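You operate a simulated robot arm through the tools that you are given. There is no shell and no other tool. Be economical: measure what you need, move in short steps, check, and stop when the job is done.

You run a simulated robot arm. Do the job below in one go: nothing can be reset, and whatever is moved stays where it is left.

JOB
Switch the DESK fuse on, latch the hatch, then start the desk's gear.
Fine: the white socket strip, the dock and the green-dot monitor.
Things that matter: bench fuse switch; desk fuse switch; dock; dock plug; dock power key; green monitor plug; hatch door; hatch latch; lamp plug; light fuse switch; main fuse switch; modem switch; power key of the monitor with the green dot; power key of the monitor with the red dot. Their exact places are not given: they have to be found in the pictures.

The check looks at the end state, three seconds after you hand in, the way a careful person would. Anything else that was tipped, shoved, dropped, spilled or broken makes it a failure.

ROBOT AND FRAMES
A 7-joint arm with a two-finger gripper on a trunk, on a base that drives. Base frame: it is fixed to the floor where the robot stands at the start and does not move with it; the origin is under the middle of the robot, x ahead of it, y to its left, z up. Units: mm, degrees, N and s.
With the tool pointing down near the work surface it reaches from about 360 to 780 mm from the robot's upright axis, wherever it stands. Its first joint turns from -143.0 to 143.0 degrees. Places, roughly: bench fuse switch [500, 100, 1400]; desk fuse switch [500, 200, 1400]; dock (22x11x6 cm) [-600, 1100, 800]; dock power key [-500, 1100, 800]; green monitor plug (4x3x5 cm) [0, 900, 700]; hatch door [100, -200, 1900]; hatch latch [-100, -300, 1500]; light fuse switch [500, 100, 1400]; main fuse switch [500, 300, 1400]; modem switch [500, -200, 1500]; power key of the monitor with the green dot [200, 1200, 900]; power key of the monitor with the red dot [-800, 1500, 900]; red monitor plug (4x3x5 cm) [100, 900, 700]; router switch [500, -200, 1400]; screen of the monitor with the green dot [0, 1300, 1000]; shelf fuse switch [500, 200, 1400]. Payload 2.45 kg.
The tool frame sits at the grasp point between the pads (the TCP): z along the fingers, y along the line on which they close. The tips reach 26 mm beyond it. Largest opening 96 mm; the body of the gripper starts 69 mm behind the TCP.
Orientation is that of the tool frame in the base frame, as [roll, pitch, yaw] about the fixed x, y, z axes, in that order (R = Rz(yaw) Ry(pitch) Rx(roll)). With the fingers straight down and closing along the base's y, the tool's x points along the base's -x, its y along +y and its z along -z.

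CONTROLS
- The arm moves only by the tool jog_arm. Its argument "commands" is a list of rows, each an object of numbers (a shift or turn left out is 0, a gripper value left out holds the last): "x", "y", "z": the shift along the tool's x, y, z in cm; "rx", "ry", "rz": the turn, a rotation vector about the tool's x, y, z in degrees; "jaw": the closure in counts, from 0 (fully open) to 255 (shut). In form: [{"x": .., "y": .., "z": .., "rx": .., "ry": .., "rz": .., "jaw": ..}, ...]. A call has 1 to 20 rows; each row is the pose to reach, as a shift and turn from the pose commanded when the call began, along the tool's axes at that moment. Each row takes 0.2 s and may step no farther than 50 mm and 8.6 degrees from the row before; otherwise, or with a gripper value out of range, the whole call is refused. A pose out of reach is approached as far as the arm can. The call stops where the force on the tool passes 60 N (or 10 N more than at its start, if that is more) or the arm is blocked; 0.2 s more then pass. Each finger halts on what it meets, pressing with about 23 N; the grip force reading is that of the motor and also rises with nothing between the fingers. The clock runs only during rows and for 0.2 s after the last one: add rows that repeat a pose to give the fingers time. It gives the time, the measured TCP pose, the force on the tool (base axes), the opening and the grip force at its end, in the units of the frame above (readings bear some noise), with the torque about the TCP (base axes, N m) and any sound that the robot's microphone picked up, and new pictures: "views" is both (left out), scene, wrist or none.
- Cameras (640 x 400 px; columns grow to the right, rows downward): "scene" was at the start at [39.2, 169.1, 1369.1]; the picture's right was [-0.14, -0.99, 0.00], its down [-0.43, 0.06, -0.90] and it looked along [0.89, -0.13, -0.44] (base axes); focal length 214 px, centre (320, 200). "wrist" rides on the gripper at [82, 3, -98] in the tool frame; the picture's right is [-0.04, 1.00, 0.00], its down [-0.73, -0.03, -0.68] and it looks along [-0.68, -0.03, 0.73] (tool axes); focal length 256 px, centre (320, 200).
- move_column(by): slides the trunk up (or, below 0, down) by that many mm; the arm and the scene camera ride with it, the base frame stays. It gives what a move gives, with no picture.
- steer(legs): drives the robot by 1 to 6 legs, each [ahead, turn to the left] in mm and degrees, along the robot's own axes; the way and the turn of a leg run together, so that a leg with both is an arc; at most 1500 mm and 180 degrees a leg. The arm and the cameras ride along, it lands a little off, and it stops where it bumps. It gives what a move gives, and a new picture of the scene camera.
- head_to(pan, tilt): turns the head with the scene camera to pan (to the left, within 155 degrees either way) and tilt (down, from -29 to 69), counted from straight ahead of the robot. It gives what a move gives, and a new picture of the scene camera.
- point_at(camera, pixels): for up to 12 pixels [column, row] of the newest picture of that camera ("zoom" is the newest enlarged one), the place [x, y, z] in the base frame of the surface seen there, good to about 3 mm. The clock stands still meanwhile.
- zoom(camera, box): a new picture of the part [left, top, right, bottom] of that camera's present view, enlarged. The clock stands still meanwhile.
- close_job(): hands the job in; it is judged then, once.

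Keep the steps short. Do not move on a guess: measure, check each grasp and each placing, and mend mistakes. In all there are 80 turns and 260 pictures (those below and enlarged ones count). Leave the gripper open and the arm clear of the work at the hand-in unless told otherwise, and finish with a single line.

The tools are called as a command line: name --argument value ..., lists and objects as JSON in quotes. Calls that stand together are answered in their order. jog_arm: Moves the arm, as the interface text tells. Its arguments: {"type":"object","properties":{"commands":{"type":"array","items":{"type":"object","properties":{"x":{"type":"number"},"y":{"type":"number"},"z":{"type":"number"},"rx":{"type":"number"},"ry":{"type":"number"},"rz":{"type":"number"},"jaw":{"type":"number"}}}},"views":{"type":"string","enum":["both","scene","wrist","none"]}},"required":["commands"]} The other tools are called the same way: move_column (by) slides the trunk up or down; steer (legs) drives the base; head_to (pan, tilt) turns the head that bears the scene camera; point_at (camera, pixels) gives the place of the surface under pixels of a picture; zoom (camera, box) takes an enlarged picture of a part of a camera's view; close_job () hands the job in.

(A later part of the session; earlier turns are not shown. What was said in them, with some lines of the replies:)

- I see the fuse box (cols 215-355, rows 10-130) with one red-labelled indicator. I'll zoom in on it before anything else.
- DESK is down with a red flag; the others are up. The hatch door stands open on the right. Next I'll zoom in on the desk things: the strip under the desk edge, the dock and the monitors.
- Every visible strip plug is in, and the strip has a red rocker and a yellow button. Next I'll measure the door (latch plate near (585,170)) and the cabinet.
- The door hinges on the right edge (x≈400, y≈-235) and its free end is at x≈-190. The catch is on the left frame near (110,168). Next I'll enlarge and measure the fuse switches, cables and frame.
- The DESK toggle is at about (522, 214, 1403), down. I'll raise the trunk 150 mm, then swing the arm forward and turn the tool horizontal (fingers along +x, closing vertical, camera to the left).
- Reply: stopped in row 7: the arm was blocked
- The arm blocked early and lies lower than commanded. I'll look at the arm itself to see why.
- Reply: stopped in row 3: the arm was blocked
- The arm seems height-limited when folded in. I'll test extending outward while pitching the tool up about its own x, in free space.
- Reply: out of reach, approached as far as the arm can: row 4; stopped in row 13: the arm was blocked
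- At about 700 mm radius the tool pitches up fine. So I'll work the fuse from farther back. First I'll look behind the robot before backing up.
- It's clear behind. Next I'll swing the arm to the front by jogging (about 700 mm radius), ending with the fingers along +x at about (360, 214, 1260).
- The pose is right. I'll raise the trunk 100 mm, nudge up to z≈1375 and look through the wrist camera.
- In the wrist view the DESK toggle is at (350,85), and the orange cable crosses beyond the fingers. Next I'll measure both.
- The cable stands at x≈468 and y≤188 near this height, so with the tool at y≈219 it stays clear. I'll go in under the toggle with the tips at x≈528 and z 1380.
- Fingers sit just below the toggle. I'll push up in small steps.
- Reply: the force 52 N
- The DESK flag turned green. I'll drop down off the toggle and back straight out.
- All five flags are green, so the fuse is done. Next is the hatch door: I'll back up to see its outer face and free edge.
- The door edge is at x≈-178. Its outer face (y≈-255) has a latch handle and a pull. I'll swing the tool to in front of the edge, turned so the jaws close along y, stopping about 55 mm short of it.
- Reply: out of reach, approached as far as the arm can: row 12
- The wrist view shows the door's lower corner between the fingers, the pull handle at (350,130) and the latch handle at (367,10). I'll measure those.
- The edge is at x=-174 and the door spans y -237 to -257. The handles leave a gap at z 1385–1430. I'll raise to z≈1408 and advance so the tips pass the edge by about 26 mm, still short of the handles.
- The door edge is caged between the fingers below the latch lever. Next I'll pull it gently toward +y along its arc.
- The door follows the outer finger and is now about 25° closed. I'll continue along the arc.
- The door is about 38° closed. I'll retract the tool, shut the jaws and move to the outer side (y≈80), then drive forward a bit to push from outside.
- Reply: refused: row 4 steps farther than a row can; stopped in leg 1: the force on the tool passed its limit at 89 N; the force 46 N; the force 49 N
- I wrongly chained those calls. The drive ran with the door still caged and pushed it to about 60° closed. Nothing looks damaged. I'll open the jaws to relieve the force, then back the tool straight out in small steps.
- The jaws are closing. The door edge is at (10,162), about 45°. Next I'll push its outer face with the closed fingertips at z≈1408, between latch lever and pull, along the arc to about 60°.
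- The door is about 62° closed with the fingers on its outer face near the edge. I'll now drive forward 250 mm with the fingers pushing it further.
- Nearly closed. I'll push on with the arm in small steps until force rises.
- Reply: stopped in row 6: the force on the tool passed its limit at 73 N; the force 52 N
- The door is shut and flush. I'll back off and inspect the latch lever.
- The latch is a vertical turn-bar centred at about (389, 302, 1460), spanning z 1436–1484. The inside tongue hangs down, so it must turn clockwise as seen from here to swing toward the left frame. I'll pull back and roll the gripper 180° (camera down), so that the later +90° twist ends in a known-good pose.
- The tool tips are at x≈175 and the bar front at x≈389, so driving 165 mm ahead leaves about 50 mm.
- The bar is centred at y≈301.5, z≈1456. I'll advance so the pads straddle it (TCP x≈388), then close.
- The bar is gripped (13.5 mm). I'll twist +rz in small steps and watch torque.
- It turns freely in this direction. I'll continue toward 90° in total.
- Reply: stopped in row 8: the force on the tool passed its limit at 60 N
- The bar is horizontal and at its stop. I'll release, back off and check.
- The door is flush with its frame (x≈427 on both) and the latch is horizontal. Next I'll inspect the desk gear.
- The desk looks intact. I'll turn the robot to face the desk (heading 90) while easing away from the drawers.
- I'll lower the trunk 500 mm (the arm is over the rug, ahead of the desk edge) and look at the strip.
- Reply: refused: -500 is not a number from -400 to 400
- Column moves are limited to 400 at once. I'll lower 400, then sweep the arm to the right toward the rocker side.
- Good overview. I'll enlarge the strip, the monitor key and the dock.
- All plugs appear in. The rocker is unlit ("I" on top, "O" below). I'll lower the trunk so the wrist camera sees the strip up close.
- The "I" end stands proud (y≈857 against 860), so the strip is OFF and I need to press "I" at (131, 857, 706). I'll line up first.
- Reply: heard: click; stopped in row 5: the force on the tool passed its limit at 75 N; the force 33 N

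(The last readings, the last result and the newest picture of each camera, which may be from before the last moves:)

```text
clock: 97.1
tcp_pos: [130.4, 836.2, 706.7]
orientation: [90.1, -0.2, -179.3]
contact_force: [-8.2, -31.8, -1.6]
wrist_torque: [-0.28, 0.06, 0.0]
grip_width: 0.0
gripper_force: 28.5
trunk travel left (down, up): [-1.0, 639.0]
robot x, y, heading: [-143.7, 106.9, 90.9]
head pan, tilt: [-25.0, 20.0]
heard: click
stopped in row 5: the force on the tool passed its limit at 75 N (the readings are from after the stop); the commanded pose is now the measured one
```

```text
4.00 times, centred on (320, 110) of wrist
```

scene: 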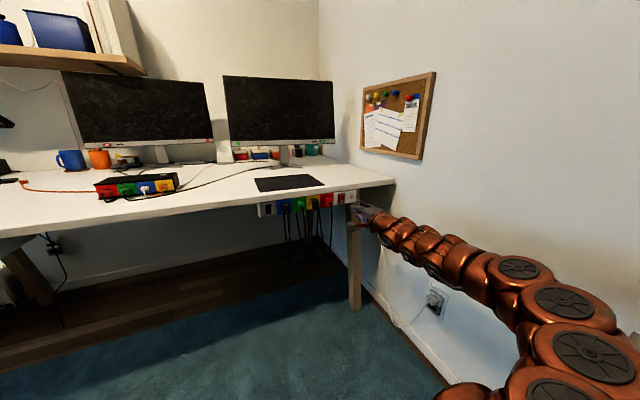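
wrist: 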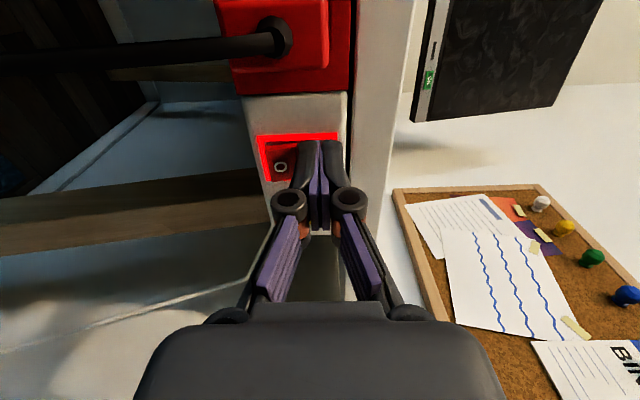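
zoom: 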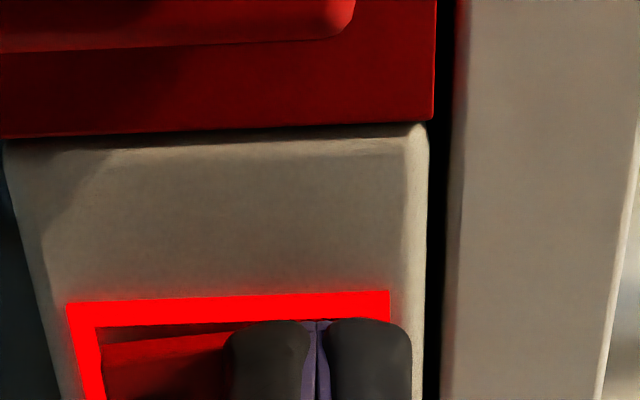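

Click heard and the frame is lit red. I'll back off and check the desk's state.

jog_arm --commands '[{"z": -3}, {"z": -6.5}, {"z": -9}]' --views "both"

zoom --camera "scene" --box '[50, 60, 370, 230]'

zoom --camera "scene" --box '[80, 140, 200, 215]'

```text
clock: 97.9
tcp_pos: [130.6, 747.9, 706.1]
orientation: [90.2, -0.1, -179.2]
contact_force: [1.0, -0.4, -0.3]
wrist_torque: [-0.02, 0.01, -0.01]
grip_width: 0.2
gripper_force: 28.6
trunk travel left (down, up): [-1.0, 639.0]
robot x, y, heading: [-142.5, 107.6, 91.3]
head pan, tilt: [-25.0, 20.0]
```

scene: 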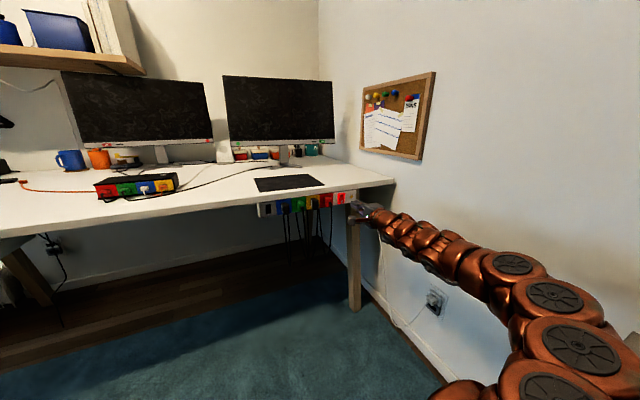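
wrist: 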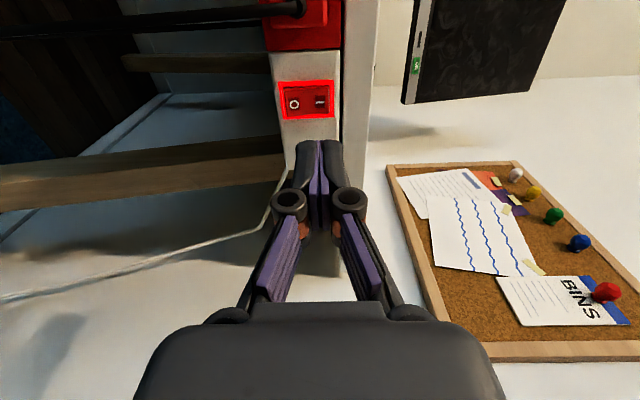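

```text
2.00 times, centred on (210, 145) of scene
```

zoom: 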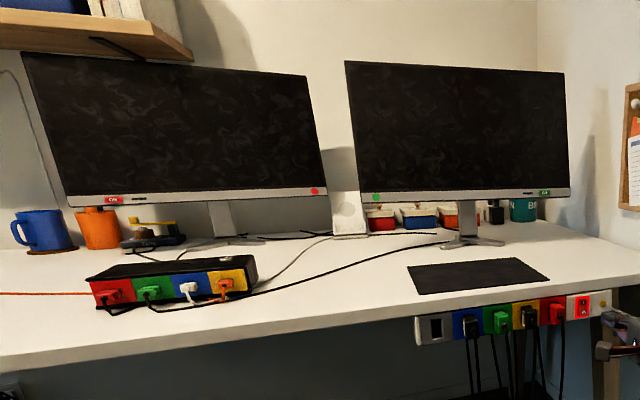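

```text
5.33 times, centred on (140, 178) of scene
```

zoom: 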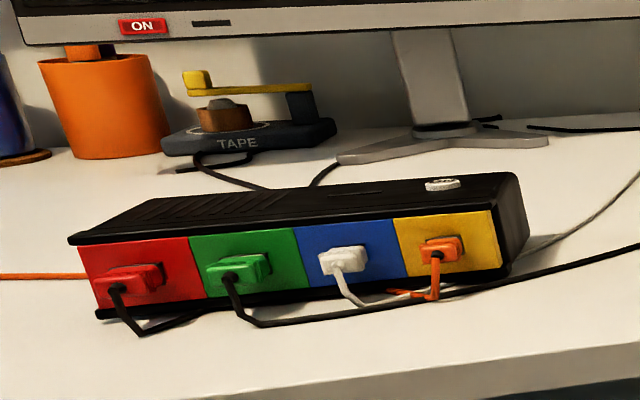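

The strip rocker is lit. Next is the green-dot monitor key at about (195, 1211, 901). I'll raise the trunk 195 mm so the tool is above the desk, then drive closer.

move_column --by 195

steer --legs '[[310, 0]]'

jog_arm --commands '[{"z": 0}]' --views "wrist"

```text
clock: 100.0
tcp_pos: [131.7, 746.6, 902.4]
orientation: [90.1, -0.1, -179.3]
contact_force: [-0.6, -0.8, 0.4]
wrist_torque: [-0.01, -0.01, -0.02]
grip_width: 0.1
gripper_force: 28.5
trunk travel left (down, up): [-196.0, 444.0]
robot x, y, heading: [-141.1, 103.4, 91.0]
head pan, tilt: [-25.0, 20.0]
```

```text
clock: 102.2
tcp_pos: [125.8, 1059.3, 902.2]
orientation: [90.2, -0.1, -179.2]
contact_force: [1.1, 0.2, 0.8]
wrist_torque: [0.0, 0.0, 0.03]
grip_width: 0.0
gripper_force: 28.7
trunk travel left (down, up): [-196.0, 444.0]
robot x, y, heading: [-149.8, 418.2, 91.1]
head pan, tilt: [-25.0, 20.0]
```

scene: 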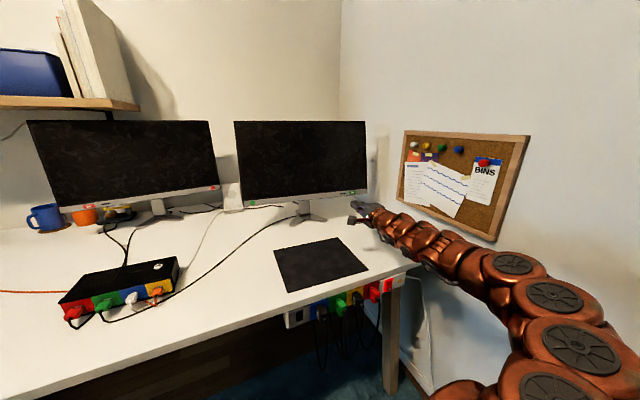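

```text
clock: 102.5
tcp_pos: [124.8, 1058.6, 902.2]
orientation: [90.3, -0.2, -179.3]
contact_force: [0.3, 0.5, -0.5]
wrist_torque: [0.02, 0.0, 0.03]
grip_width: 0.0
gripper_force: 28.8
trunk travel left (down, up): [-196.0, 444.0]
robot x, y, heading: [-147.2, 413.6, 91.2]
head pan, tilt: [-25.0, 20.0]
```

wrist: 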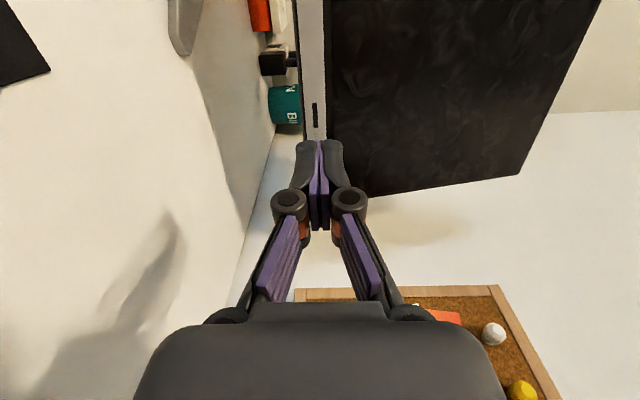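

zoom --camera "scene" --box '[320, 175, 400, 225]'

```text
8.00 times, centred on (360, 200) of scene
```

zoom: 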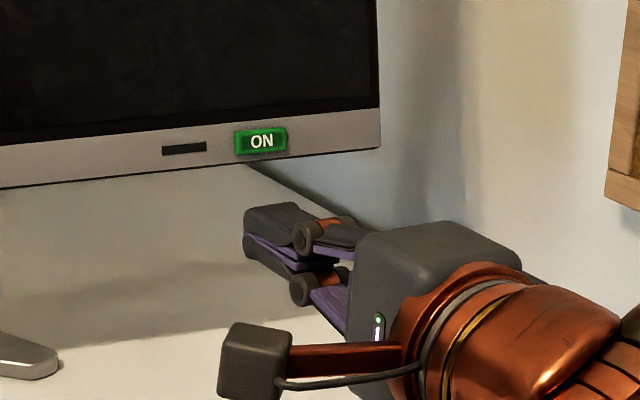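

point_at --camera "zoom" --pixels '[[245, 144], [261, 141], [278, 138], [261, 133], [261, 150], [225, 150], [305, 135], [340, 130], [100, 165]]'

```text
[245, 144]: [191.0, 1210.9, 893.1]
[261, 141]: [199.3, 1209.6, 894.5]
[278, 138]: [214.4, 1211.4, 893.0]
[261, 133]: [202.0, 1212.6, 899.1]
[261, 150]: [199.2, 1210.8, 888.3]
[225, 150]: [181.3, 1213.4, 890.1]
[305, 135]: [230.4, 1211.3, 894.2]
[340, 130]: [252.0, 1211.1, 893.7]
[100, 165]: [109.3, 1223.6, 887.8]
```

The key is centred at (201, 1210, 894), about 28×12 mm. I'll use a single finger (upper, jaws 60 mm apart, the lower finger passing below the monitor), so TCP z≈859.

jog_arm --commands '[{"x": -2, "y": -1.1, "z": 1.5, "jaw": 96}, {"x": -4, "y": -2.2, "z": 3}, {"x": -6, "y": -3.3, "z": 5}, {"x": -7.6, "y": -4.35, "z": 7}, {"x": -7.6, "y": -4.35, "z": 10}, {"x": -7.6, "y": -4.35, "z": 10}]' --views "both"

zoom --camera "wrist" --box '[280, 80, 440, 200]'

zoom --camera "scene" --box '[320, 165, 400, 225]'

```text
clock: 104.0
tcp_pos: [199.4, 1159.0, 856.2]
orientation: [90.3, -0.3, -179.1]
contact_force: [1.4, -0.6, 0.2]
wrist_torque: [-0.02, 0.01, 0.01]
grip_width: 59.9
gripper_force: 0.1
trunk travel left (down, up): [-196.0, 444.0]
robot x, y, heading: [-148.9, 415.4, 91.1]
head pan, tilt: [-25.0, 20.0]
```

scene: 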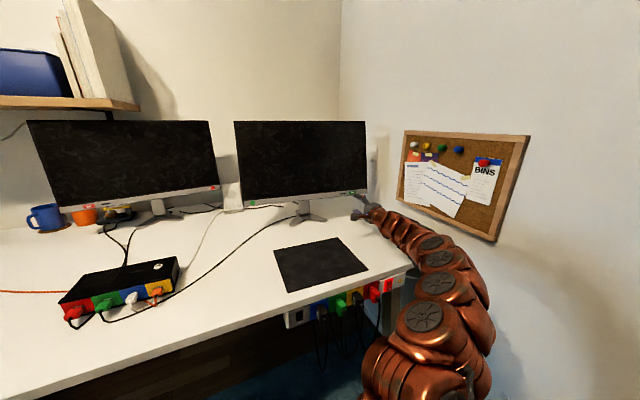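
wrist: 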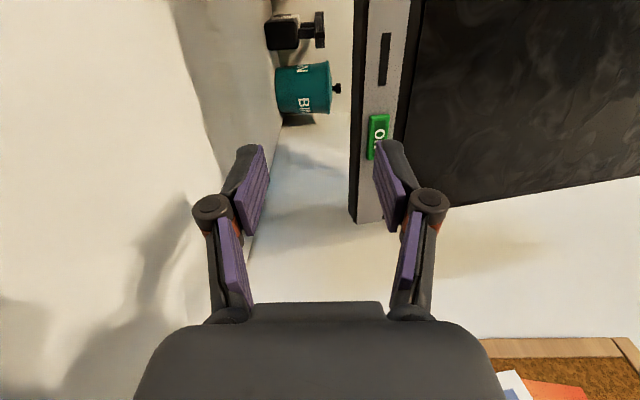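

```text
3.33 times, centred on (360, 140) of wrist
```

zoom: 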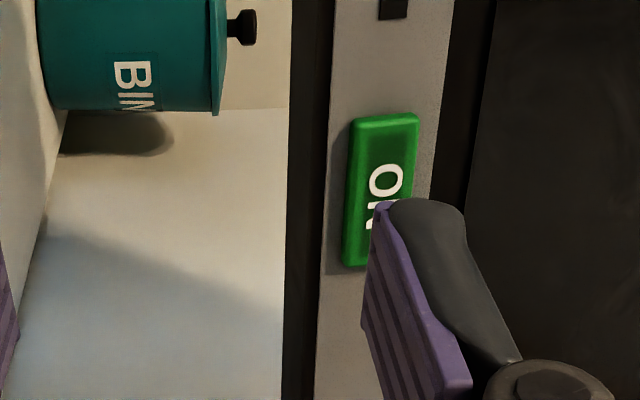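

```text
6.67 times, centred on (360, 195) of scene
```

zoom: 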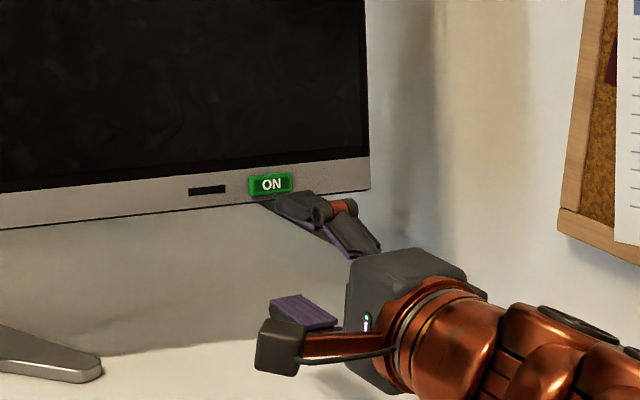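

point_at --camera "wrist" --pixels '[[391, 143], [380, 143], [402, 143], [379, 118], [372, 130], [366, 60]]'

```text
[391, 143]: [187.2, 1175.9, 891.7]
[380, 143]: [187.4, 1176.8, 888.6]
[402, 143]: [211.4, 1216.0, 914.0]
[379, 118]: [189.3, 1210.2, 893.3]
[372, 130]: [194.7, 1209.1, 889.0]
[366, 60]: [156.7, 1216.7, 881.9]
```

The fingertip lines up with the key, which stands about 6 mm proud of the bezel. I'll press gently.

jog_arm --commands '[{"y": 0.2, "x": -0.1, "z": 1.5}, {"y": 0.2, "x": -0.1, "z": 2.3}, {"y": 0.2, "x": -0.1, "z": 2.6}, {"y": 0.2, "x": -0.1, "z": 2.8}, {"y": 0.2, "x": -0.1, "z": 2.9}]' --views "scene"

```text
clock: 105.2
tcp_pos: [200.8, 1189.2, 860.1]
orientation: [90.1, -0.1, -179.3]
contact_force: [-0.5, -1.8, 0.7]
wrist_torque: [0.01, 0.04, -0.06]
grip_width: 60.5
gripper_force: 0.1
trunk travel left (down, up): [-196.0, 444.0]
robot x, y, heading: [-146.8, 422.2, 91.3]
head pan, tilt: [-25.0, 20.0]
heard: click
```

scene: 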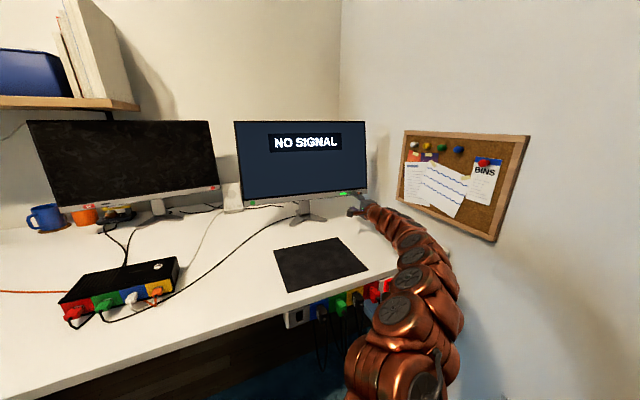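

Click, and the monitor shows "NO SIGNAL" (the dock isn't on yet). I'll back off and measure the dock key near (158,266).

jog_arm --commands '[{"z": -2}, {"z": -5}, {"z": -9}, {"z": -13, "x": 2}]' --views "none"

zoom --camera "scene" --box '[50, 245, 200, 330]'

point_at --camera "zoom" --pixels '[[465, 85], [455, 85], [475, 85], [465, 78], [465, 93], [420, 100], [300, 120], [100, 230], [530, 60], [540, 150]]'

```text
clock: 106.2
tcp_pos: [181.3, 1059.9, 860.4]
orientation: [90.2, -0.1, -179.2]
contact_force: [-0.3, 0.7, -0.9]
wrist_torque: [0.02, 0.02, -0.01]
grip_width: 59.9
gripper_force: 0.0
trunk travel left (down, up): [-196.0, 444.0]
robot x, y, heading: [-146.4, 415.8, 91.0]
head pan, tilt: [-25.0, 20.0]
```

```text
4.27 times, centred on (125, 288) of scene
```

zoom: 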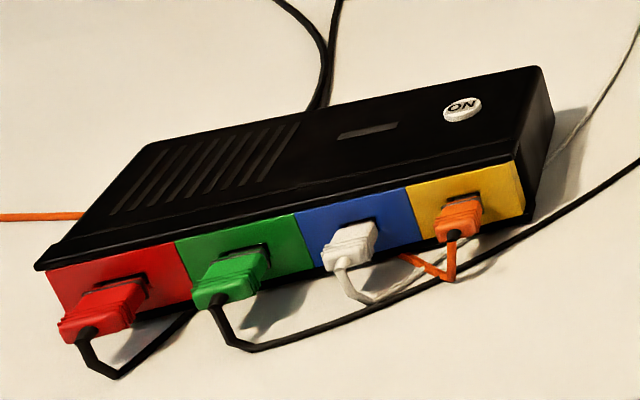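

```text
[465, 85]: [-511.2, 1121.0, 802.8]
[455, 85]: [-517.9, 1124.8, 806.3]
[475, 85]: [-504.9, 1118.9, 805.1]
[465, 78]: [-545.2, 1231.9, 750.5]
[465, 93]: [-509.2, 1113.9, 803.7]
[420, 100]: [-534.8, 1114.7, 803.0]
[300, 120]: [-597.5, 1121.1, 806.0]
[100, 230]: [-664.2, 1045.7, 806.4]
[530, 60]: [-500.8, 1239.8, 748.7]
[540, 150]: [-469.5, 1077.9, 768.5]
```

point_at --camera "zoom" --pixels '[[462, 108], [450, 109], [474, 107], [462, 100], [462, 118], [440, 130], [462, 135]]'

```text
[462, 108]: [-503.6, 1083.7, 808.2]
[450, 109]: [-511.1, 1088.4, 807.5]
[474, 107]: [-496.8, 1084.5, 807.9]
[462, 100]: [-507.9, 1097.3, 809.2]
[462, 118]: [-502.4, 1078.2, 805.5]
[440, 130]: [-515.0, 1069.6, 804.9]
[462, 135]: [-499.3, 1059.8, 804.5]
```

The dock key is at about (-504, 1087, 808) on the dock's top, within tool-down reach from here. I'll shut the jaws, then swing the arm left at z≈920, keeping y≈1060 (clear of monitors and dock).

jog_arm --commands '[{"x": 2, "y": 3, "jaw": 255}, {"x": 6.8, "y": 6, "ry": 2}, {"x": 11.6, "y": 6, "ry": 4}, {"x": 16.4, "y": 6, "ry": 6}, {"x": 21.2, "y": 6, "ry": 8}, {"x": 26, "y": 6, "ry": 10}, {"x": 30.8, "y": 6, "ry": 12.5}, {"x": 35.6, "y": 6, "ry": 15}, {"x": 40.4, "y": 6, "ry": 17.5}, {"x": 45.2, "y": 6, "ry": 20}, {"x": 50, "y": 6, "ry": 22.5}, {"x": 54.8, "y": 6, "ry": 25}, {"x": 59, "y": 6, "ry": 28}]' --views "scene"

```text
refused: row 2 steps farther than a row can; nothing moved
```

jog_arm --commands '[{"x": 2, "y": 3, "jaw": 255}, {"x": 5.5, "y": 6, "ry": 2}, {"x": 10.3, "y": 6, "ry": 4}, {"x": 15.1, "y": 6, "ry": 6}, {"x": 19.9, "y": 6, "ry": 8}, {"x": 24.7, "y": 6, "ry": 10}, {"x": 29.5, "y": 6, "ry": 12.5}, {"x": 34.3, "y": 6, "ry": 15}, {"x": 39.1, "y": 6, "ry": 17.5}, {"x": 43.9, "y": 6, "ry": 20}, {"x": 48.7, "y": 6, "ry": 22.5}, {"x": 53.5, "y": 6, "ry": 25}, {"x": 58.3, "y": 6, "ry": 28}]' --views "scene"

```text
clock: 109.0
tcp_pos: [-403.1, 1051.3, 922.4]
orientation: [90.0, -0.2, -151.0]
contact_force: [0.1, 0.1, 1.4]
wrist_torque: [-0.04, -0.01, 0.02]
grip_width: 0.1
gripper_force: 23.3
trunk travel left (down, up): [-196.0, 444.0]
robot x, y, heading: [-150.8, 414.9, 91.1]
head pan, tilt: [-25.0, 20.0]
```

scene: 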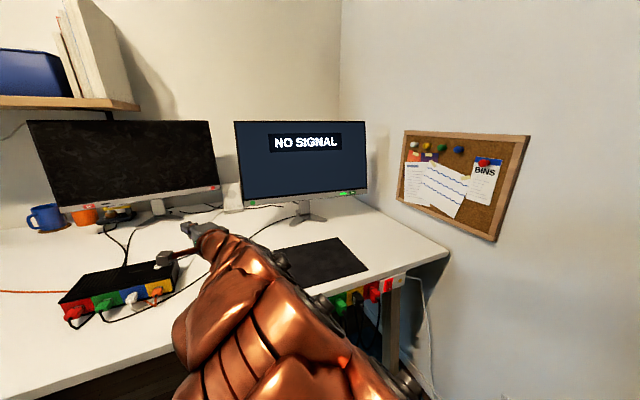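

I'll pitch the tool 60° down and move above the key, with the tips about 40 mm over it.

jog_arm --commands '[{"x": 0.9, "z": 0.8, "rx": 7.5}, {"x": 1.8, "z": 1.7, "rx": 15}, {"x": 2.7, "z": 2.5, "rx": 22.5}, {"x": 3.6, "z": 3.4, "rx": 30}, {"x": 4.5, "z": 4.2, "rx": 37.5}, {"x": 5.4, "z": 5.1, "rx": 45}, {"x": 6.3, "z": 6, "rx": 52.5}, {"x": 7.1, "z": 6.8, "rx": 60}, {"x": 7.1, "z": 6.8, "y": -3, "rx": 60}, {"x": 7.1, "z": 6.8, "y": -4.5, "rx": 60}]' --views "both"

zoom --camera "wrist" --box '[220, 60, 420, 200]'

```text
clock: 111.2
tcp_pos: [-497.4, 1076.3, 874.3]
orientation: [150.2, -0.1, -151.1]
contact_force: [0.1, 0.2, 0.5]
wrist_torque: [0.0, 0.02, 0.0]
grip_width: 0.0
gripper_force: 23.1
out of reach, approached as far as the arm can: row 8
trunk travel left (down, up): [-196.0, 444.0]
robot x, y, heading: [-149.6, 420.8, 91.3]
head pan, tilt: [-25.0, 20.0]
```

scene: 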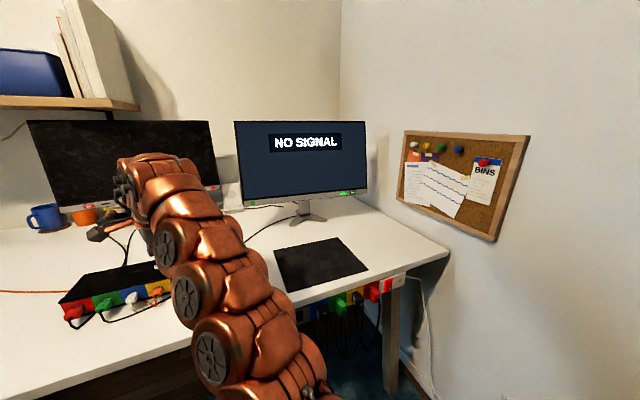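
wrist: 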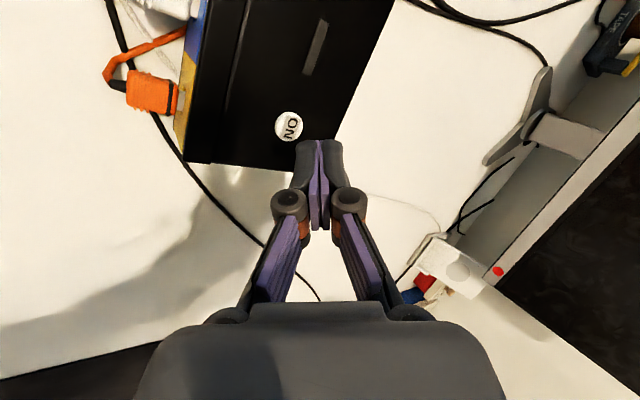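

```text
2.86 times, centred on (320, 130) of wrist
```

zoom: 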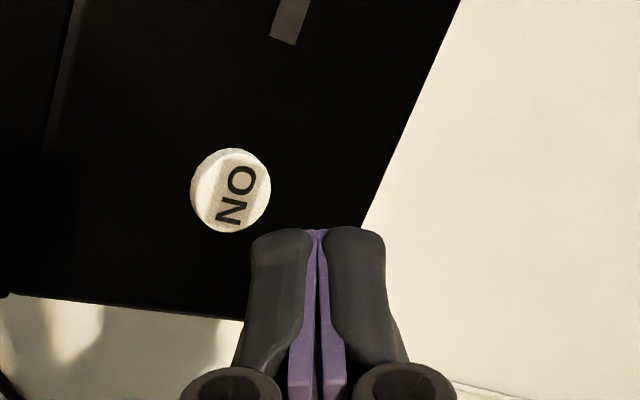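

point_at --camera "wrist" --pixels '[[290, 126], [280, 122], [300, 122], [288, 115], [289, 138], [305, 160], [275, 145], [310, 145], [333, 145]]'

```text
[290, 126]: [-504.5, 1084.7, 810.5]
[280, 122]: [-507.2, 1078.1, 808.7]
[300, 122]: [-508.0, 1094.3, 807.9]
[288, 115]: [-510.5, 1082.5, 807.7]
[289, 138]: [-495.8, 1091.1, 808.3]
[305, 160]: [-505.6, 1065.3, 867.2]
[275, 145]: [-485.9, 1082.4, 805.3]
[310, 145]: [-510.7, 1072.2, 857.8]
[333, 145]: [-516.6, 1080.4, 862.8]
```

The fingertips are right over the key. I'll go down vertically and press in small steps until it clicks.

jog_arm --commands '[{"y": -0.82, "z": 2.42}, {"y": -1.27, "z": 3.19}, {"y": -1.47, "z": 3.54}, {"y": -1.57, "z": 3.71}, {"y": -1.67, "z": 3.89}]' --views "both"

```text
clock: 112.3
tcp_pos: [-499.8, 1081.3, 834.8]
orientation: [150.1, -0.2, -151.3]
contact_force: [-0.4, 0.3, 1.3]
wrist_torque: [0.0, 0.01, -0.04]
grip_width: 0.0
gripper_force: 23.1
trunk travel left (down, up): [-196.0, 444.0]
robot x, y, heading: [-147.3, 418.0, 91.2]
head pan, tilt: [-25.0, 20.0]
heard: click
```

scene: 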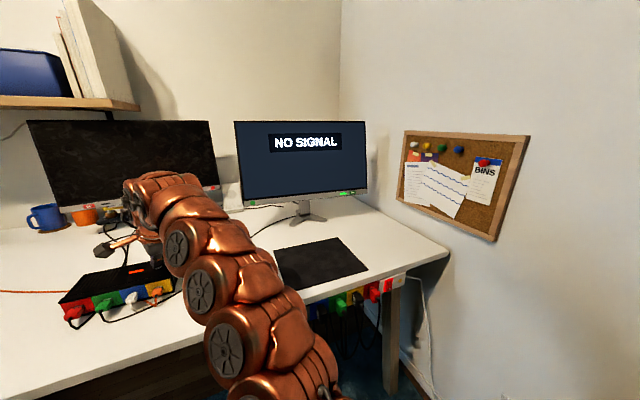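
wrist: 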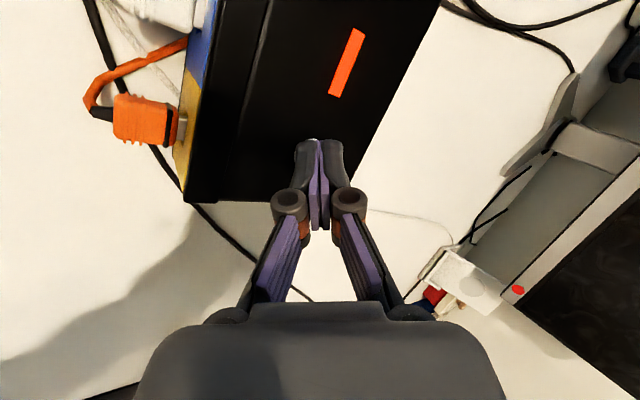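

Click heard and the dock's light is orange (booting, perhaps). I'll lift off and watch.

jog_arm --commands '[{"y": 0.5, "z": -0.87}, {"y": 1.5, "z": -2.6}, {"y": 3, "z": -5.2}, {"y": 4.5, "z": -7.8}, {"y": 4.5, "z": -7.8}, {"y": 4.5, "z": -7.8}, {"y": 4.5, "z": -7.8}, {"y": 4.5, "z": -7.8}, {"y": 4.5, "z": -7.8}, {"y": 4.5, "z": -7.8}]' --views "both"

```text
clock: 114.5
tcp_pos: [-496.8, 1067.7, 911.1]
orientation: [150.0, -0.1, -151.3]
contact_force: [-1.0, 0.3, 0.0]
wrist_torque: [0.03, 0.0, 0.0]
grip_width: 0.3
gripper_force: 23.6
out of reach, approached as far as the arm can: row 4, 5, 6, 7, 8, 9, 10
trunk travel left (down, up): [-196.0, 444.0]
robot x, y, heading: [-148.6, 419.3, 91.1]
head pan, tilt: [-25.0, 20.0]
```

scene: 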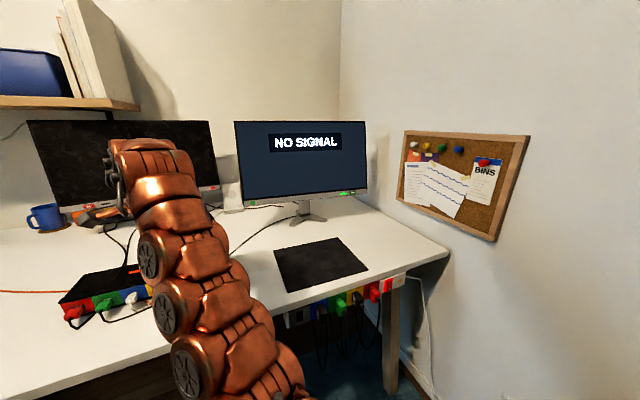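
wrist: 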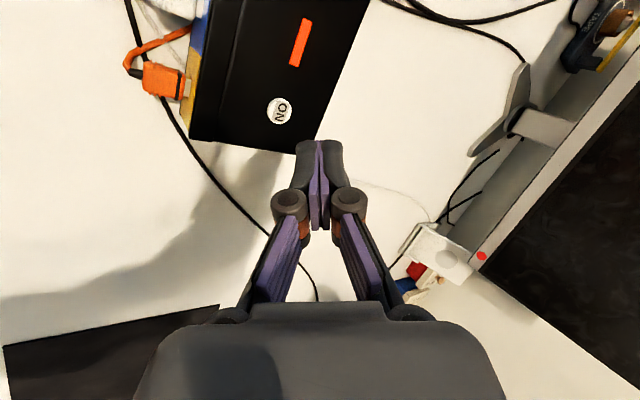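

The light stays orange for now. I'll back the robot away from the desk (arm clear, z≈911), then recheck dock and monitor after some seconds.

steer --legs '[[-330, 0]]'

jog_arm --commands '[{"jaw": 0}, {"jaw": 0}, {"jaw": 0}, {"jaw": 0}, {"jaw": 0}, {"jaw": 0}, {"jaw": 0}, {"jaw": 0}, {"jaw": 0}, {"jaw": 0}, {"jaw": 0}, {"jaw": 0}, {"jaw": 0}, {"jaw": 0}, {"jaw": 0}, {"jaw": 0}, {"jaw": 0}, {"jaw": 0}, {"jaw": 0}, {"jaw": 0}]' --views "none"

head_to --pan 10 --tilt 20

```text
clock: 116.7
tcp_pos: [-488.6, 735.3, 911.6]
orientation: [150.1, -0.3, -151.1]
contact_force: [-0.1, 0.5, -0.1]
wrist_torque: [-0.05, 0.01, -0.01]
grip_width: 0.3
gripper_force: 22.8
trunk travel left (down, up): [-196.0, 444.0]
robot x, y, heading: [-142.6, 86.7, 91.4]
head pan, tilt: [-25.0, 20.0]
```

scene: 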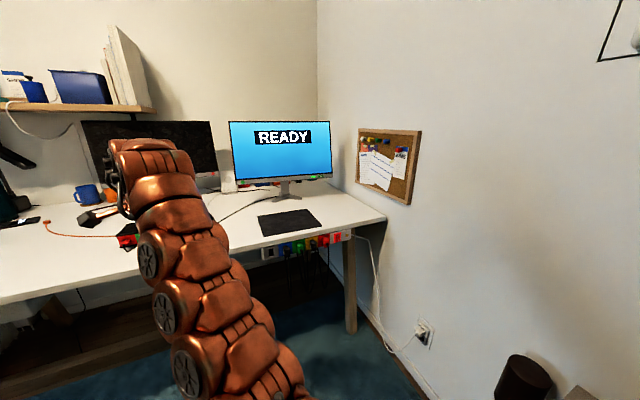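

```text
clock: 120.9
tcp_pos: [-488.9, 734.7, 911.2]
orientation: [150.2, -0.2, -151.1]
contact_force: [-1.1, 0.2, 0.8]
wrist_torque: [0.0, -0.01, 0.04]
grip_width: 96.0
gripper_force: 0.0
trunk travel left (down, up): [-196.0, 444.0]
robot x, y, heading: [-137.8, 83.7, 91.1]
head pan, tilt: [-25.0, 20.0]
```

```text
clock: 122.0
tcp_pos: [-488.9, 735.0, 910.5]
orientation: [150.2, -0.1, -151.2]
contact_force: [0.0, 0.1, 0.1]
wrist_torque: [0.01, 0.03, 0.0]
grip_width: 96.0
gripper_force: 0.1
trunk travel left (down, up): [-196.0, 444.0]
robot x, y, heading: [-140.5, 84.5, 91.0]
head pan, tilt: [10.0, 20.0]
```

scene: 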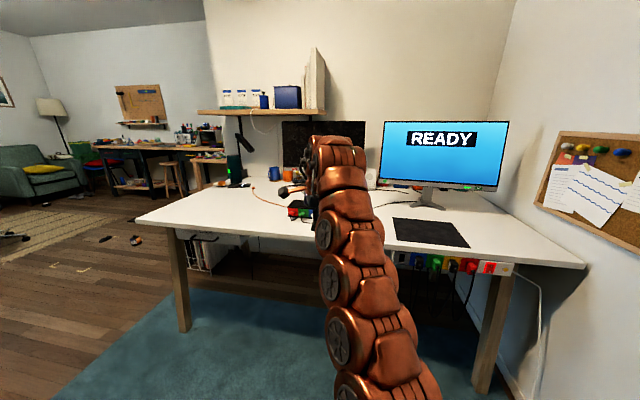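

The monitor now shows "READY". Last, I'll look at the hatch and its latch.

head_to --pan -75 --tilt -10

```text
clock: 123.5
tcp_pos: [-488.3, 735.5, 911.2]
orientation: [150.2, -0.1, -151.2]
contact_force: [-0.1, 0.0, -0.3]
wrist_torque: [-0.02, -0.03, 0.05]
grip_width: 96.1
gripper_force: 0.1
trunk travel left (down, up): [-196.0, 444.0]
robot x, y, heading: [-141.4, 86.8, 91.2]
head pan, tilt: [-75.0, -10.0]
```

scene: 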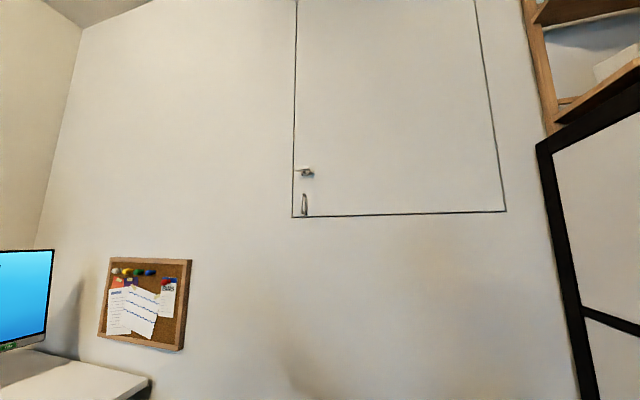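

The hatch is flush with its latch turned, the monitor reads READY, and the arm is clear with the jaws open. I'm handing in.

close_job

```text
The job is handed in.
```

The DESK fuse is on, the hatch is shut with its latch turned, and the strip, dock and green-dot monitor (showing READY) are running; I didn't pull-test the latch, and one mistimed drive shoved the hatch door at about 89 N with no damage seen.
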